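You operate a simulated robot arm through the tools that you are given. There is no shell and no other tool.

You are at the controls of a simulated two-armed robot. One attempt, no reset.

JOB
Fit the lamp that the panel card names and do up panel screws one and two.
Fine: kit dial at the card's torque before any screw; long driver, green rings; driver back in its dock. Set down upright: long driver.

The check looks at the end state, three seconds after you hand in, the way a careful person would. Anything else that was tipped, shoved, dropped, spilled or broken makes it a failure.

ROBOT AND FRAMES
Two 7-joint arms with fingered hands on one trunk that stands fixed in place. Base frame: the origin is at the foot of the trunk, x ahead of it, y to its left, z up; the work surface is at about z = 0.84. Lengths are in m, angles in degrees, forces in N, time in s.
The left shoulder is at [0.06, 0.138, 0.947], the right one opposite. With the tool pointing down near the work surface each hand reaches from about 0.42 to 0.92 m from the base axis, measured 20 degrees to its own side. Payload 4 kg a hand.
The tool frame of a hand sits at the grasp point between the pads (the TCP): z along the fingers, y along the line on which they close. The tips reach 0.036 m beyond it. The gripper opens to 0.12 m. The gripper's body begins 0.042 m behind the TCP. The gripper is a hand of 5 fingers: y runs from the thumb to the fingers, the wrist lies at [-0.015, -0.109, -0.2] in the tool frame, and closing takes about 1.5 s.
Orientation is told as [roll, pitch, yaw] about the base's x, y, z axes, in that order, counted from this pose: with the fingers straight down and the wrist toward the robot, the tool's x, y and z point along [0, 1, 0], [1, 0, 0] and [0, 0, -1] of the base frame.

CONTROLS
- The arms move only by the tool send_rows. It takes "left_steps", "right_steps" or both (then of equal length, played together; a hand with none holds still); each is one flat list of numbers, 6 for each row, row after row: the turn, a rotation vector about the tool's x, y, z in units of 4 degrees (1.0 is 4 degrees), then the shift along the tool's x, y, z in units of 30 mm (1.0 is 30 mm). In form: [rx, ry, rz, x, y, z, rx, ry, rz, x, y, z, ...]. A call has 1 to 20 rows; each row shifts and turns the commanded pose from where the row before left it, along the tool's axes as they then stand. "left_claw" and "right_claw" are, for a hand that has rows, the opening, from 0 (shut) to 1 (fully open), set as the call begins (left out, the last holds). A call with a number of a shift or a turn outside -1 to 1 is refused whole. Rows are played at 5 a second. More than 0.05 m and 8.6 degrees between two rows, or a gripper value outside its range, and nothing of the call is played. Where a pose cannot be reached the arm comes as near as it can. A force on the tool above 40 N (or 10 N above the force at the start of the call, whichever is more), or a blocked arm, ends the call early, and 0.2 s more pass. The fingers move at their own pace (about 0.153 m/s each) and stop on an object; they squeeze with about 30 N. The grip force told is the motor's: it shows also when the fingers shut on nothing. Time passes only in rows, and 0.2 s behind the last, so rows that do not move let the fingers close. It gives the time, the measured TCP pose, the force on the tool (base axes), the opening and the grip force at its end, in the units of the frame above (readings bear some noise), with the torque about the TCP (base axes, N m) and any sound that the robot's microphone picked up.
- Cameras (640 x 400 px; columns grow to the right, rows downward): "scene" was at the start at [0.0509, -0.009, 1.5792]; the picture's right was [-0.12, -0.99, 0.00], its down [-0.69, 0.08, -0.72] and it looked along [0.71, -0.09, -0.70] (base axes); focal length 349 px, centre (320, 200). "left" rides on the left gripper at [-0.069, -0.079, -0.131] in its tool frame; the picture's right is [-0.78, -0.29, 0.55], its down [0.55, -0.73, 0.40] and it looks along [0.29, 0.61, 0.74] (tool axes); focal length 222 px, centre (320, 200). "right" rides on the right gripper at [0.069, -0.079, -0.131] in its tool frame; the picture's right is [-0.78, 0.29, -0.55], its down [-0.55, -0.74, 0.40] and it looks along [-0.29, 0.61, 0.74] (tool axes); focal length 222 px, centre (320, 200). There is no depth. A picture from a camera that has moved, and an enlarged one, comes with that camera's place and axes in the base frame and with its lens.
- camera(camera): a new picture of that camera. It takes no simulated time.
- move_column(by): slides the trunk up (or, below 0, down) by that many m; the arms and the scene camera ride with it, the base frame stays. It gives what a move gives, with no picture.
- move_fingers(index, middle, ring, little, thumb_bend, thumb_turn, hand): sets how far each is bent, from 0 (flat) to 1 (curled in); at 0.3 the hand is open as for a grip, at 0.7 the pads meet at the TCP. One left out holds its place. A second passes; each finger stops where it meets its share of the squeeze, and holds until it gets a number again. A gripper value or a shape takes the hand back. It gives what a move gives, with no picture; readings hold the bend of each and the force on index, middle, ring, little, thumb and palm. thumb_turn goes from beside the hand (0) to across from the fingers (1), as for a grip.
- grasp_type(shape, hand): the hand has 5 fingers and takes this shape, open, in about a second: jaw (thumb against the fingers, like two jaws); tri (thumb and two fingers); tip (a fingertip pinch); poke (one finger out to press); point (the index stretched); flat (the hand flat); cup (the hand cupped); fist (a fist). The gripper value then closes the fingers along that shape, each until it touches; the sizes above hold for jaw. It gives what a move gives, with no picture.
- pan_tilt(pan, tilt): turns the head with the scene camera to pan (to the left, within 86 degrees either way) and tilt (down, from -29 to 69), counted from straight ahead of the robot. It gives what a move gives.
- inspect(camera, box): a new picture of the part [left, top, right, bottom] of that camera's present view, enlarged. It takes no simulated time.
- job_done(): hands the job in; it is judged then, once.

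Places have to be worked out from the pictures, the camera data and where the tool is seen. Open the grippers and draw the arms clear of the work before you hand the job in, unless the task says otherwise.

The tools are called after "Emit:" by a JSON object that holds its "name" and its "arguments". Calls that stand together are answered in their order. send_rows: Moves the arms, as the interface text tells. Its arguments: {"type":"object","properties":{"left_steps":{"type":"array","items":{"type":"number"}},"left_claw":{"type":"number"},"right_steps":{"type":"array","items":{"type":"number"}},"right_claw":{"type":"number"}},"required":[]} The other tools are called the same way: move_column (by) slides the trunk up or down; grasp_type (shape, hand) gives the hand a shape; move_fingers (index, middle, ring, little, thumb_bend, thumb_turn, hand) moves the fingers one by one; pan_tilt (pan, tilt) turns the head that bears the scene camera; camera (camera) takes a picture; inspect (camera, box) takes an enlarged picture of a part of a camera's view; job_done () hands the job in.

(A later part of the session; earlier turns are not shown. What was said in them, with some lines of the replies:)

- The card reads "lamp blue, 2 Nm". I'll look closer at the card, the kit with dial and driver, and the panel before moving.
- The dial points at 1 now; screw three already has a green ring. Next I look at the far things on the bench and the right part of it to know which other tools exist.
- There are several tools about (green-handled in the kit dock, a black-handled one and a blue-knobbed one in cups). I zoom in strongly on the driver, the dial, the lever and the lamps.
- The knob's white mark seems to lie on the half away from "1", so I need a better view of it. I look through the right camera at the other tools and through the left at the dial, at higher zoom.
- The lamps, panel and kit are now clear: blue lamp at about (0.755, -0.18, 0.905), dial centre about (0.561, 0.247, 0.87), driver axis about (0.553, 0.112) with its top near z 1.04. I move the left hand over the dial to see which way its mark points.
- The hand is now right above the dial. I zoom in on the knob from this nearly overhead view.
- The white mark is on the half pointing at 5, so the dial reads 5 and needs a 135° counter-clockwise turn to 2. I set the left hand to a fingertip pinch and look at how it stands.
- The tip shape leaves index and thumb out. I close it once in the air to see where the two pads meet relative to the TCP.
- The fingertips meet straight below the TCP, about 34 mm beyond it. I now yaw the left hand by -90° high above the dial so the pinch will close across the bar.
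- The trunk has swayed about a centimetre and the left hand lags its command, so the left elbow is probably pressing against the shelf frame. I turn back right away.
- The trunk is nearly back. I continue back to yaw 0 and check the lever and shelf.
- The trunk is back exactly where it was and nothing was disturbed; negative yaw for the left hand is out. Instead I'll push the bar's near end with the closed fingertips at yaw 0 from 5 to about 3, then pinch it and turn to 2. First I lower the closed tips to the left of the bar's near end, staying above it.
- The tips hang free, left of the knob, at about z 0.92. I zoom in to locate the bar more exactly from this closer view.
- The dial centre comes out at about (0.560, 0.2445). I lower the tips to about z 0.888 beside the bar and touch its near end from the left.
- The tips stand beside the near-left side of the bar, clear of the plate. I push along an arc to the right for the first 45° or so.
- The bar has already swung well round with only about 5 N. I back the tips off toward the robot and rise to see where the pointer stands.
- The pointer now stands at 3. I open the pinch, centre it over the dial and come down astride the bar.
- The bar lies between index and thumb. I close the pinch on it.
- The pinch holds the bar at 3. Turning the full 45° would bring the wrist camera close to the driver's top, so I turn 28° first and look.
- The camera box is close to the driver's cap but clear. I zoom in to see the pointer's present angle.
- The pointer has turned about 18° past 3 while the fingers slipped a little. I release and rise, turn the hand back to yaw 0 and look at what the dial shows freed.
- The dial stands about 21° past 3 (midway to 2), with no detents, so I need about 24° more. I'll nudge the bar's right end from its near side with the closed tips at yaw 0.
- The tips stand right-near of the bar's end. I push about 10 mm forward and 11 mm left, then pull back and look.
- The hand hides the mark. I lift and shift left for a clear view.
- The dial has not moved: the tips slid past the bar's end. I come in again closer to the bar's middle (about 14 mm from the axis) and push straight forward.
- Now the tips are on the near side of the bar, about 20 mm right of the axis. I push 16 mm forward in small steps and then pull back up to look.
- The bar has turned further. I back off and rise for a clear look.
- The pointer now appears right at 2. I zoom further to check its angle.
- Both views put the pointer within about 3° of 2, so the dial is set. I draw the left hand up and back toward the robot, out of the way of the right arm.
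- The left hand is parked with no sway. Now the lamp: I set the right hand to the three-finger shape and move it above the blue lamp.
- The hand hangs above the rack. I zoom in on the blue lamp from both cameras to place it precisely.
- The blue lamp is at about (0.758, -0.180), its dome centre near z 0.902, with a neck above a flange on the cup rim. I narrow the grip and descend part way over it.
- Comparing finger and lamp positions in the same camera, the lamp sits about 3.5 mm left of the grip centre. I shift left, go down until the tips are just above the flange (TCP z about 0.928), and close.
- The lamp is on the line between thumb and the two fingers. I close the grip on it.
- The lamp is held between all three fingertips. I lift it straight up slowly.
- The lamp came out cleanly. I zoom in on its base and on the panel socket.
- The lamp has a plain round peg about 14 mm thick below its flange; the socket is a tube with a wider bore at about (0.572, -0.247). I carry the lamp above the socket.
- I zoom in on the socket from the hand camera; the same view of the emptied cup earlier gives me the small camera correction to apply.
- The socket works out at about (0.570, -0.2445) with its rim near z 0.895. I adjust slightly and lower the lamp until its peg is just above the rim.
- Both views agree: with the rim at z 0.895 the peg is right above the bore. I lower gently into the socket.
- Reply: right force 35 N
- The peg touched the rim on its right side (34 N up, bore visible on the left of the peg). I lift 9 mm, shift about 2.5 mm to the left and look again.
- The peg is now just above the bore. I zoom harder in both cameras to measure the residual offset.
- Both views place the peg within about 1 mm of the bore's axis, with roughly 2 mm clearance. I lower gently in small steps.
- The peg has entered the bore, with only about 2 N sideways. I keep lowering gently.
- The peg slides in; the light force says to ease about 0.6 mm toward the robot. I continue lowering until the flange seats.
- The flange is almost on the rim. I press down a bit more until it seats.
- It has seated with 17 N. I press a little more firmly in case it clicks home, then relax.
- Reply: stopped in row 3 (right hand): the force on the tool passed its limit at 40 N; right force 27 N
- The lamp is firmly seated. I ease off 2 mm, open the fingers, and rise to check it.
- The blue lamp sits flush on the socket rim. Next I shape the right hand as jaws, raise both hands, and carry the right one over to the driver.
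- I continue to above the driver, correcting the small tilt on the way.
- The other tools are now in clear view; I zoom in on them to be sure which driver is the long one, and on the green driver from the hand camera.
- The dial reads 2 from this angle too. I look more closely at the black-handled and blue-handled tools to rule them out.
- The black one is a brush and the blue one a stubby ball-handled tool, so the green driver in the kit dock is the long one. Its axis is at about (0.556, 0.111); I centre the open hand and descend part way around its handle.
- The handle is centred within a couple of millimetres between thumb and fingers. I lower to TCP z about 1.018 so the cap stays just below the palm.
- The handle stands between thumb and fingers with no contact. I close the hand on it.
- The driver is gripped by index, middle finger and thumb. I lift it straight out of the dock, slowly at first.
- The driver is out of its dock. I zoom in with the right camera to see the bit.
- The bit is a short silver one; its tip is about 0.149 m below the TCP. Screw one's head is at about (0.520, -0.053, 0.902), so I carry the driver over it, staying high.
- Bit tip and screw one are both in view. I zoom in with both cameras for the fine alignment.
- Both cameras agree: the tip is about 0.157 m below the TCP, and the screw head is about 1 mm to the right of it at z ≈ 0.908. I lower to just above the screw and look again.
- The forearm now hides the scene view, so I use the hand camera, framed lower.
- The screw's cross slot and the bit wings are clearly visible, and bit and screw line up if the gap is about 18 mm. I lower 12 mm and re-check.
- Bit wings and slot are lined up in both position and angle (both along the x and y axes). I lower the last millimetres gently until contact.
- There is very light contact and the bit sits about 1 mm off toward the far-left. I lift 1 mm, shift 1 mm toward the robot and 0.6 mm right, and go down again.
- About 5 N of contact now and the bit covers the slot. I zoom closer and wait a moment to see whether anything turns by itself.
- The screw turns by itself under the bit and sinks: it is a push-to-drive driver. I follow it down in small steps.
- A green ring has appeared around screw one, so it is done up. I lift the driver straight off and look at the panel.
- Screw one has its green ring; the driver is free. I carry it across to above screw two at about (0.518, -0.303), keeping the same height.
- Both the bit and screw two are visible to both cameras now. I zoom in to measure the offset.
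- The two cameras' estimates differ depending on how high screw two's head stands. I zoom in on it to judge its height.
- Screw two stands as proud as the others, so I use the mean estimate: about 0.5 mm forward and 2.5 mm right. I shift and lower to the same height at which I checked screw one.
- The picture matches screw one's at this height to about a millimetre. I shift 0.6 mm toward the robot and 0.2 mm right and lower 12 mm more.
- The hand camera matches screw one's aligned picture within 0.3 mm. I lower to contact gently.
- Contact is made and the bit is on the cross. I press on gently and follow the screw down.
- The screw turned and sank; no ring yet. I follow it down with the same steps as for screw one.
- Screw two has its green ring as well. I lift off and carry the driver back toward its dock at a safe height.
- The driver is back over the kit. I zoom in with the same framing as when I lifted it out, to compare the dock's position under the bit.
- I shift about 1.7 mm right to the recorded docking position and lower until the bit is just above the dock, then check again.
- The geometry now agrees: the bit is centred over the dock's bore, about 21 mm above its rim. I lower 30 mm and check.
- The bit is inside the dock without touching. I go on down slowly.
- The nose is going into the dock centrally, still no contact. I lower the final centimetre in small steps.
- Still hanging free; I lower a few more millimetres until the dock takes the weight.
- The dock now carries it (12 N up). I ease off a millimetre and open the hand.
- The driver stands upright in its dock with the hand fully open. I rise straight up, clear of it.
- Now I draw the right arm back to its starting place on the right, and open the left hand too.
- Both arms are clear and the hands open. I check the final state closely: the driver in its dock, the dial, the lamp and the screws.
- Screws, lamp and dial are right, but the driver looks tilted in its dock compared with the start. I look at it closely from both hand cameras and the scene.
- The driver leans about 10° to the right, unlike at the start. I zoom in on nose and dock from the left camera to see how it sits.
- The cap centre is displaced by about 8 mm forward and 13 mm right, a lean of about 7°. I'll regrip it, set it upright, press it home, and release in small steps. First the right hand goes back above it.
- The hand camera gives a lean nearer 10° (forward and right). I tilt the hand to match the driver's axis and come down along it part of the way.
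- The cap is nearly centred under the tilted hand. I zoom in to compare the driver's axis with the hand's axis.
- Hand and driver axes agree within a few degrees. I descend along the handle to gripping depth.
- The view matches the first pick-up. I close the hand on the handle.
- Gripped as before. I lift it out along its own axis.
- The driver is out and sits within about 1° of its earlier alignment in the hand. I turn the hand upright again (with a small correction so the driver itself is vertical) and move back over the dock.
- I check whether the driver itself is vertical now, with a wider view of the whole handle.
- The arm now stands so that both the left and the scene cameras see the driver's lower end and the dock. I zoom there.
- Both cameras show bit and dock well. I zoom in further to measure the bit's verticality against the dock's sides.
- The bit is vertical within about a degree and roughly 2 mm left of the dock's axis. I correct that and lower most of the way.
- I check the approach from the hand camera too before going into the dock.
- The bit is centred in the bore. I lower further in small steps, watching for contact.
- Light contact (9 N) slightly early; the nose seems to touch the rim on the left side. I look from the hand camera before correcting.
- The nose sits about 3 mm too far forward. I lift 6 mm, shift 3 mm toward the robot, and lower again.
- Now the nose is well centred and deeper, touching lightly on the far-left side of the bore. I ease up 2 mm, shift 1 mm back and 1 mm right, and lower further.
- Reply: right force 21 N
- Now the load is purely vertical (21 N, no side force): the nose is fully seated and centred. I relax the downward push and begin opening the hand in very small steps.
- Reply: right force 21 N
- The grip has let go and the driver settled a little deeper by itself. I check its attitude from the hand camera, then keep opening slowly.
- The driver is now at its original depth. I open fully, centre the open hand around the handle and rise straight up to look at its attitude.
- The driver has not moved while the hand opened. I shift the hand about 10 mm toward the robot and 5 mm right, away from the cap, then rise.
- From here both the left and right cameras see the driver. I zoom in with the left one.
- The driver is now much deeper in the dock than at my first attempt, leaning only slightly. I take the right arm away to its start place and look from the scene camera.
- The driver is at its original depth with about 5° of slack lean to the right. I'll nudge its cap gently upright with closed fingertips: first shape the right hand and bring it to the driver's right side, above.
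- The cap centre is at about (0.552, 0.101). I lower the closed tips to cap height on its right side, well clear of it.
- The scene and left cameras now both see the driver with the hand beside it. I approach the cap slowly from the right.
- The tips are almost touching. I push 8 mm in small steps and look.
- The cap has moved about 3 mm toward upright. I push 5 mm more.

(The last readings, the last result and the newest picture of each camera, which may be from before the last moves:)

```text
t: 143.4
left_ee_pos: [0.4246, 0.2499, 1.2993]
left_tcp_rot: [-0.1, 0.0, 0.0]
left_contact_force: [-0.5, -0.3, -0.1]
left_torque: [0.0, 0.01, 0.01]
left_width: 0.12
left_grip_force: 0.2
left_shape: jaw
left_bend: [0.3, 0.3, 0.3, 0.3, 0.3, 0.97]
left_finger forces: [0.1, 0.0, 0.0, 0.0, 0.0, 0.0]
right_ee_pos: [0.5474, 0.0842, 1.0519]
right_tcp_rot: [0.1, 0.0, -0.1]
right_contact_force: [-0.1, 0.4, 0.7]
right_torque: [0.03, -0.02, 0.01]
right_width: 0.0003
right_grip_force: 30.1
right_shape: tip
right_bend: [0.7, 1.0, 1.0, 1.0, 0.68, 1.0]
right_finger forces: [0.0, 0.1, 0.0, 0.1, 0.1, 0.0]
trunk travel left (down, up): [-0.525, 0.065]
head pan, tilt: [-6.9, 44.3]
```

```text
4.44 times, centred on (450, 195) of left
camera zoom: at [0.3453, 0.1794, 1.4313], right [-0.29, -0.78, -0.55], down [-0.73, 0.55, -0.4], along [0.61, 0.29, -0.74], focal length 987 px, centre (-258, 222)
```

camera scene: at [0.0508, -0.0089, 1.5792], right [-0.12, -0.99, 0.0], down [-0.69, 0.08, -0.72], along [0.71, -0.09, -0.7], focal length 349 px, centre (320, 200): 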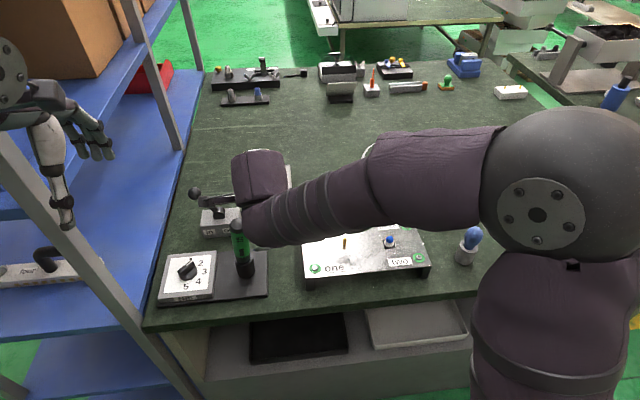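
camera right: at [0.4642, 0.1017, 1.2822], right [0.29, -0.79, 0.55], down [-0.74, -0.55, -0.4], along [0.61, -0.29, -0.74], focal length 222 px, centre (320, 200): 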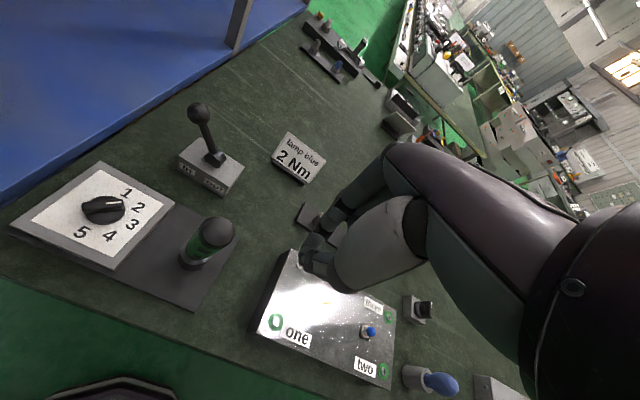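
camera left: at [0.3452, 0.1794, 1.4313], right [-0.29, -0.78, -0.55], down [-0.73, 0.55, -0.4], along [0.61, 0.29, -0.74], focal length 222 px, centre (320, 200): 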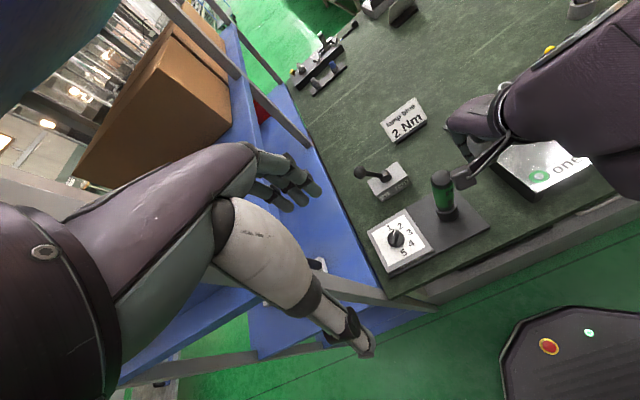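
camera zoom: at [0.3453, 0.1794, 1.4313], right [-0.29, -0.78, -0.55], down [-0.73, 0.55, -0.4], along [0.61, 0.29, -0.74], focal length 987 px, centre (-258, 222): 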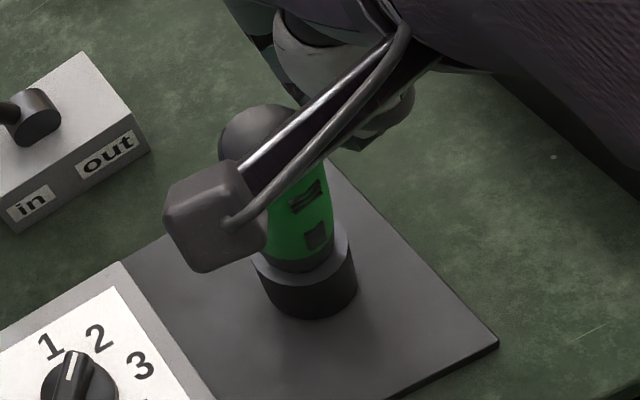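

By both views the driver is now essentially upright. I withdraw the tips slowly to the right and see whether it stays.

Emit:
{"name": "send_rows", "arguments": {"right_steps": [0, 0, 0, -0.05, 0, 0, 0, 0, 0, -0.1, 0, 0, 0, 0, 0, -0.2, 0, 0, 0, 0, 0, -0.4, 0, 0, 0, 0, 0, -0.5, 0, 0, 0, 0, 0, 0, 0, 0]}}

Emit:
{"name": "inspect", "arguments": {"camera": "left", "box": [400, 150, 500, 240]}}

Emit:
{"name": "inspect", "arguments": {"camera": "right", "box": [190, 150, 390, 300]}}

```text
t: 144.8
left_ee_pos: [0.424, 0.2505, 1.2997]
left_tcp_rot: [0.0, 0.0, -0.1]
left_contact_force: [-0.6, -0.4, 1.0]
left_torque: [0.01, 0.0, 0.0]
left_width: 0.1196
left_grip_force: 0.1
left_shape: jaw
left_bend: [0.3, 0.3, 0.3, 0.3, 0.3, 0.97]
left_finger forces: [0.0, 0.1, 0.1, 0.1, 0.0, 0.0]
right_ee_pos: [0.5451, 0.0489, 1.0523]
right_tcp_rot: [0.1, -0.1, -0.2]
right_contact_force: [0.1, -0.2, -0.3]
right_torque: [0.01, 0.0, -0.04]
right_width: 0.0
right_grip_force: 29.9
right_shape: tip
right_bend: [0.7, 1.0, 1.0, 1.0, 0.68, 1.0]
right_finger forces: [0.0, 0.0, 0.1, 0.0, 0.1, 0.0]
trunk travel left (down, up): [-0.525, 0.065]
head pan, tilt: [-6.9, 44.3]
```

```text
4.44 times, centred on (450, 195) of left
camera zoom: at [0.3453, 0.1797, 1.4312], right [-0.29, -0.78, -0.55], down [-0.73, 0.55, -0.4], along [0.61, 0.29, -0.74], focal length 987 px, centre (-258, 222)
```

zoom: 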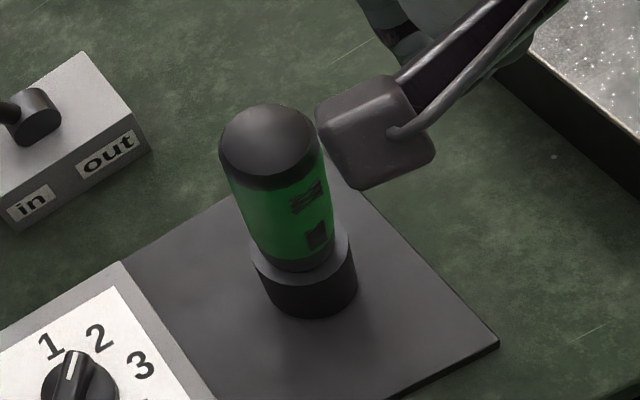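

```text
2.67 times, centred on (290, 225) of right
camera zoom: at [0.4663, 0.1163, 1.1822], right [0.29, -0.79, 0.55], down [-0.74, -0.55, -0.4], along [0.61, -0.29, -0.74], focal length 592 px, centre (400, 133)
```

zoom: 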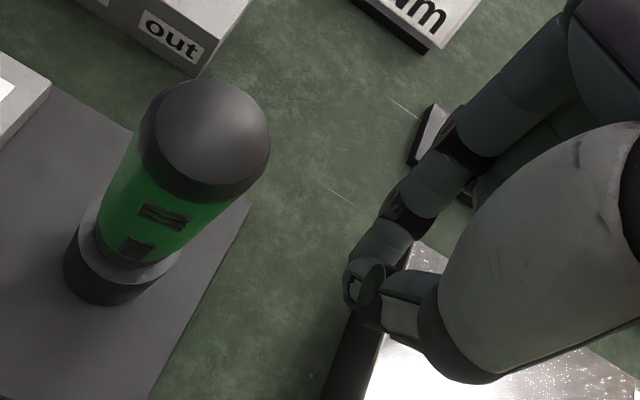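

It stays upright on its own. I retreat further right, rise, and return the right arm to its start place with the hand open.

Emit:
{"name": "send_rows", "arguments": {"right_steps": [0, 0, 0, -0.6, 0, -0.3, 0, 0, 0, -0.6, 0, -0.8, 0, 0, 0, -0.6, 0.1, -0.9, 0, 0, 0, -0.8, 0.2, -0.9, 0, 0, 0, -0.9, 0.25, -0.8, 0, 0, 0, -0.9, 0.25, -0.6, 0, 0, 0, -0.9, 0.25, 0, 0, 0, 0, -0.9, 0.25, 0, 0, 0, 0, -0.9, 0.25, 0, 0, 0, 0, -0.9, 0.25, 0, 0, 0, 0, -0.9, 0.25, 0, 0, 0, 0, -0.9, 0.25, 0, 0, 0, 0, -0.9, 0.25, 0, 0, 0, 0, 0, 0, 0]}}

Emit:
{"name": "grasp_type", "arguments": {"shape": "jaw", "hand": "right"}}

Emit:
{"name": "camera", "arguments": {"camera": "scene"}}

Emit:
{"name": "inspect", "arguments": {"camera": "scene", "box": [150, 200, 280, 305]}}

Emit:
{"name": "inspect", "arguments": {"camera": "left", "box": [400, 150, 500, 240]}}

```text
t: 147.8
left_ee_pos: [0.4244, 0.25, 1.2997]
left_tcp_rot: [0.0, 0.0, 0.0]
left_contact_force: [0.8, 0.0, 0.1]
left_torque: [0.02, -0.02, 0.02]
left_width: 0.1198
left_grip_force: 0.0
left_shape: jaw
left_bend: [0.3, 0.3, 0.3, 0.3, 0.3, 0.97]
left_finger forces: [0.0, 0.0, 0.0, 0.0, 0.0, 0.0]
right_ee_pos: [0.6231, -0.2749, 1.1784]
right_tcp_rot: [0.1, -0.1, 0.0]
right_contact_force: [0.7, -0.6, 0.8]
right_torque: [0.0, -0.02, -0.01]
right_width: 0.0
right_grip_force: 29.6
right_shape: tip
right_bend: [0.7, 1.0, 1.0, 1.0, 0.68, 1.0]
right_finger forces: [0.0, 0.1, 0.0, 0.1, 0.0, 0.1]
trunk travel left (down, up): [-0.525, 0.065]
head pan, tilt: [-6.9, 44.3]
```

```text
t: 148.7
left_ee_pos: [0.4252, 0.2491, 1.2994]
left_tcp_rot: [0.0, 0.0, 0.1]
left_contact_force: [-0.4, -0.3, 1.0]
left_torque: [0.0, 0.02, 0.01]
left_width: 0.1196
left_grip_force: 0.1
left_shape: jaw
left_bend: [0.3, 0.3, 0.3, 0.3, 0.3, 0.97]
left_finger forces: [0.0, 0.1, 0.1, 0.1, 0.0, 0.0]
right_ee_pos: [0.6228, -0.2752, 1.1789]
right_tcp_rot: [0.0, -0.2, -0.1]
right_contact_force: [0.6, 0.5, 0.5]
right_torque: [-0.01, 0.0, 0.01]
right_width: 0.1195
right_grip_force: 0.0
right_shape: jaw
right_bend: [0.3, 0.3, 0.3, 0.3, 0.3, 0.97]
right_finger forces: [0.1, 0.1, 0.0, 0.0, 0.0, 0.1]
trunk travel left (down, up): [-0.525, 0.065]
head pan, tilt: [-6.9, 44.3]
```

```text
taken
camera scene: at [0.0509, -0.009, 1.5792], right [-0.12, -0.99, 0.0], down [-0.69, 0.08, -0.72], along [0.71, -0.09, -0.7], focal length 349 px, centre (320, 200)
```

scene: 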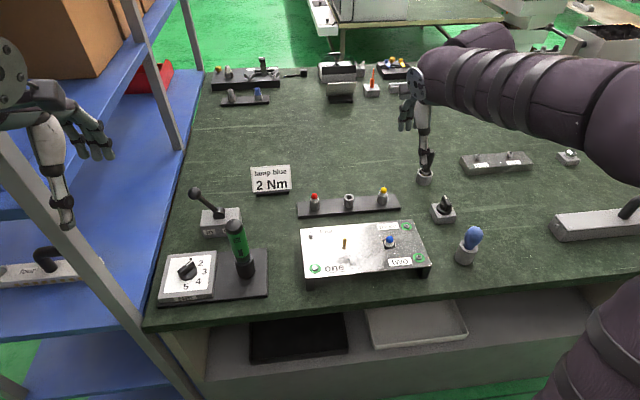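

```text
3.81 times, centred on (215, 252) of scene
camera zoom: at [0.0509, -0.009, 1.5792], right [-0.12, -0.99, 0.0], down [-0.69, 0.08, -0.72], along [0.71, -0.09, -0.7], focal length 1329 px, centre (720, 0)
```

zoom: 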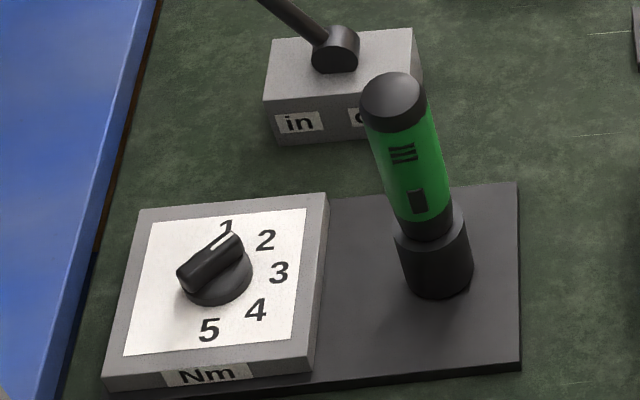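

```text
4.44 times, centred on (450, 195) of left
camera zoom: at [0.3453, 0.1794, 1.4313], right [-0.29, -0.78, -0.55], down [-0.73, 0.55, -0.4], along [0.61, 0.29, -0.74], focal length 987 px, centre (-258, 222)
```

zoom: 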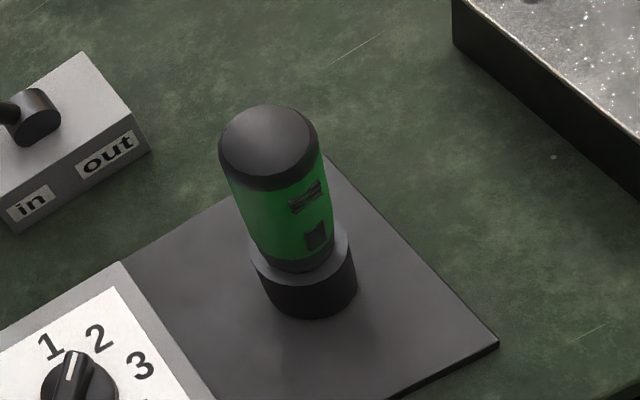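

The driver now stands parallel to its dock, in the same place as at the start. One last check of the panel and of the shelf items near the left arm before handing in.

Emit:
{"name": "inspect", "arguments": {"camera": "scene", "box": [280, 180, 440, 300]}}

Emit:
{"name": "inspect", "arguments": {"camera": "scene", "box": [0, 40, 200, 400]}}

```text
3.33 times, centred on (360, 240) of scene
camera zoom: at [0.0509, -0.009, 1.5792], right [-0.12, -0.99, 0.0], down [-0.69, 0.08, -0.72], along [0.71, -0.09, -0.7], focal length 1163 px, centre (187, 67)
```

zoom: 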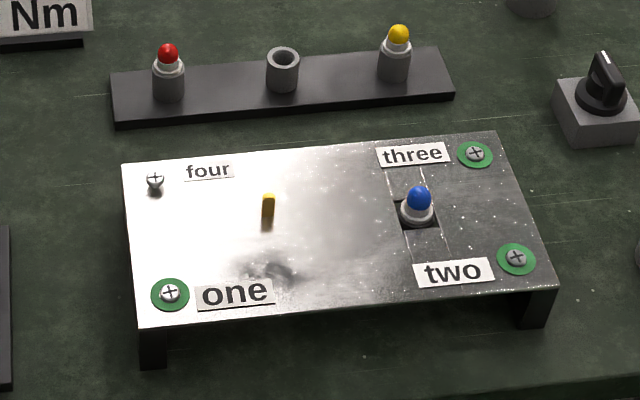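

```text
1.11 times, centred on (100, 220) of scene
camera zoom: at [0.0509, -0.009, 1.5792], right [-0.12, -0.99, 0.0], down [-0.69, 0.08, -0.72], along [0.71, -0.09, -0.7], focal length 388 px, centre (564, 178)
```

zoom: 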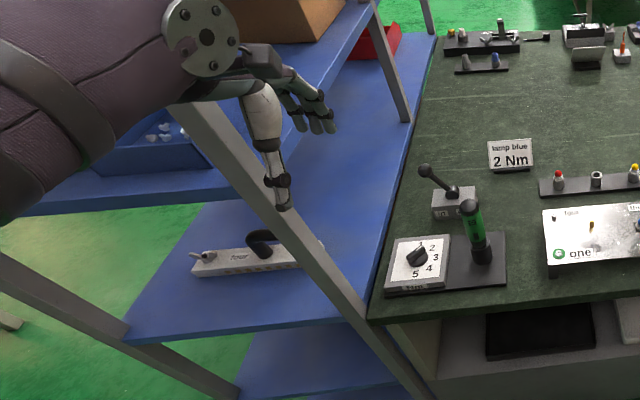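

The blue lamp is in its socket, and screws one, two and three show green rings; four I left alone. The dial is at 2, the long driver stands upright in its dock, and nothing else has moved. Both hands are open and clear, so I hand the job in.

Emit:
{"name": "job_done", "arguments": {}}

```text
The job is handed in.
```

The job is handed in. The blue lamp is in the panel socket, and screws one and two both show green rings. I haven't seen the check's result.

- **Dial:** I set it to 2 Nm before driving any screw. The pointer reads within about 3° of the 2.
- **Lamp:** it sits with its flange on the socket rim.
- **Screws:** I drove one and two with the green long driver from the kit. Three already had its ring, and I left four alone.
- **Driver:** it is back in its dock. My first docking left it leaning about 10° and not fully down. I picked it up again, re-seated it and nudged it straight; it now stands upright at about its original depth.
- **Shelf contact:** early on the left arm seemed to press against the shelf frame and swayed the trunk about 1 cm. I backed off at once. Nothing on the shelf or bench looked moved in the last pictures.

Both hands are open and clear of the work.
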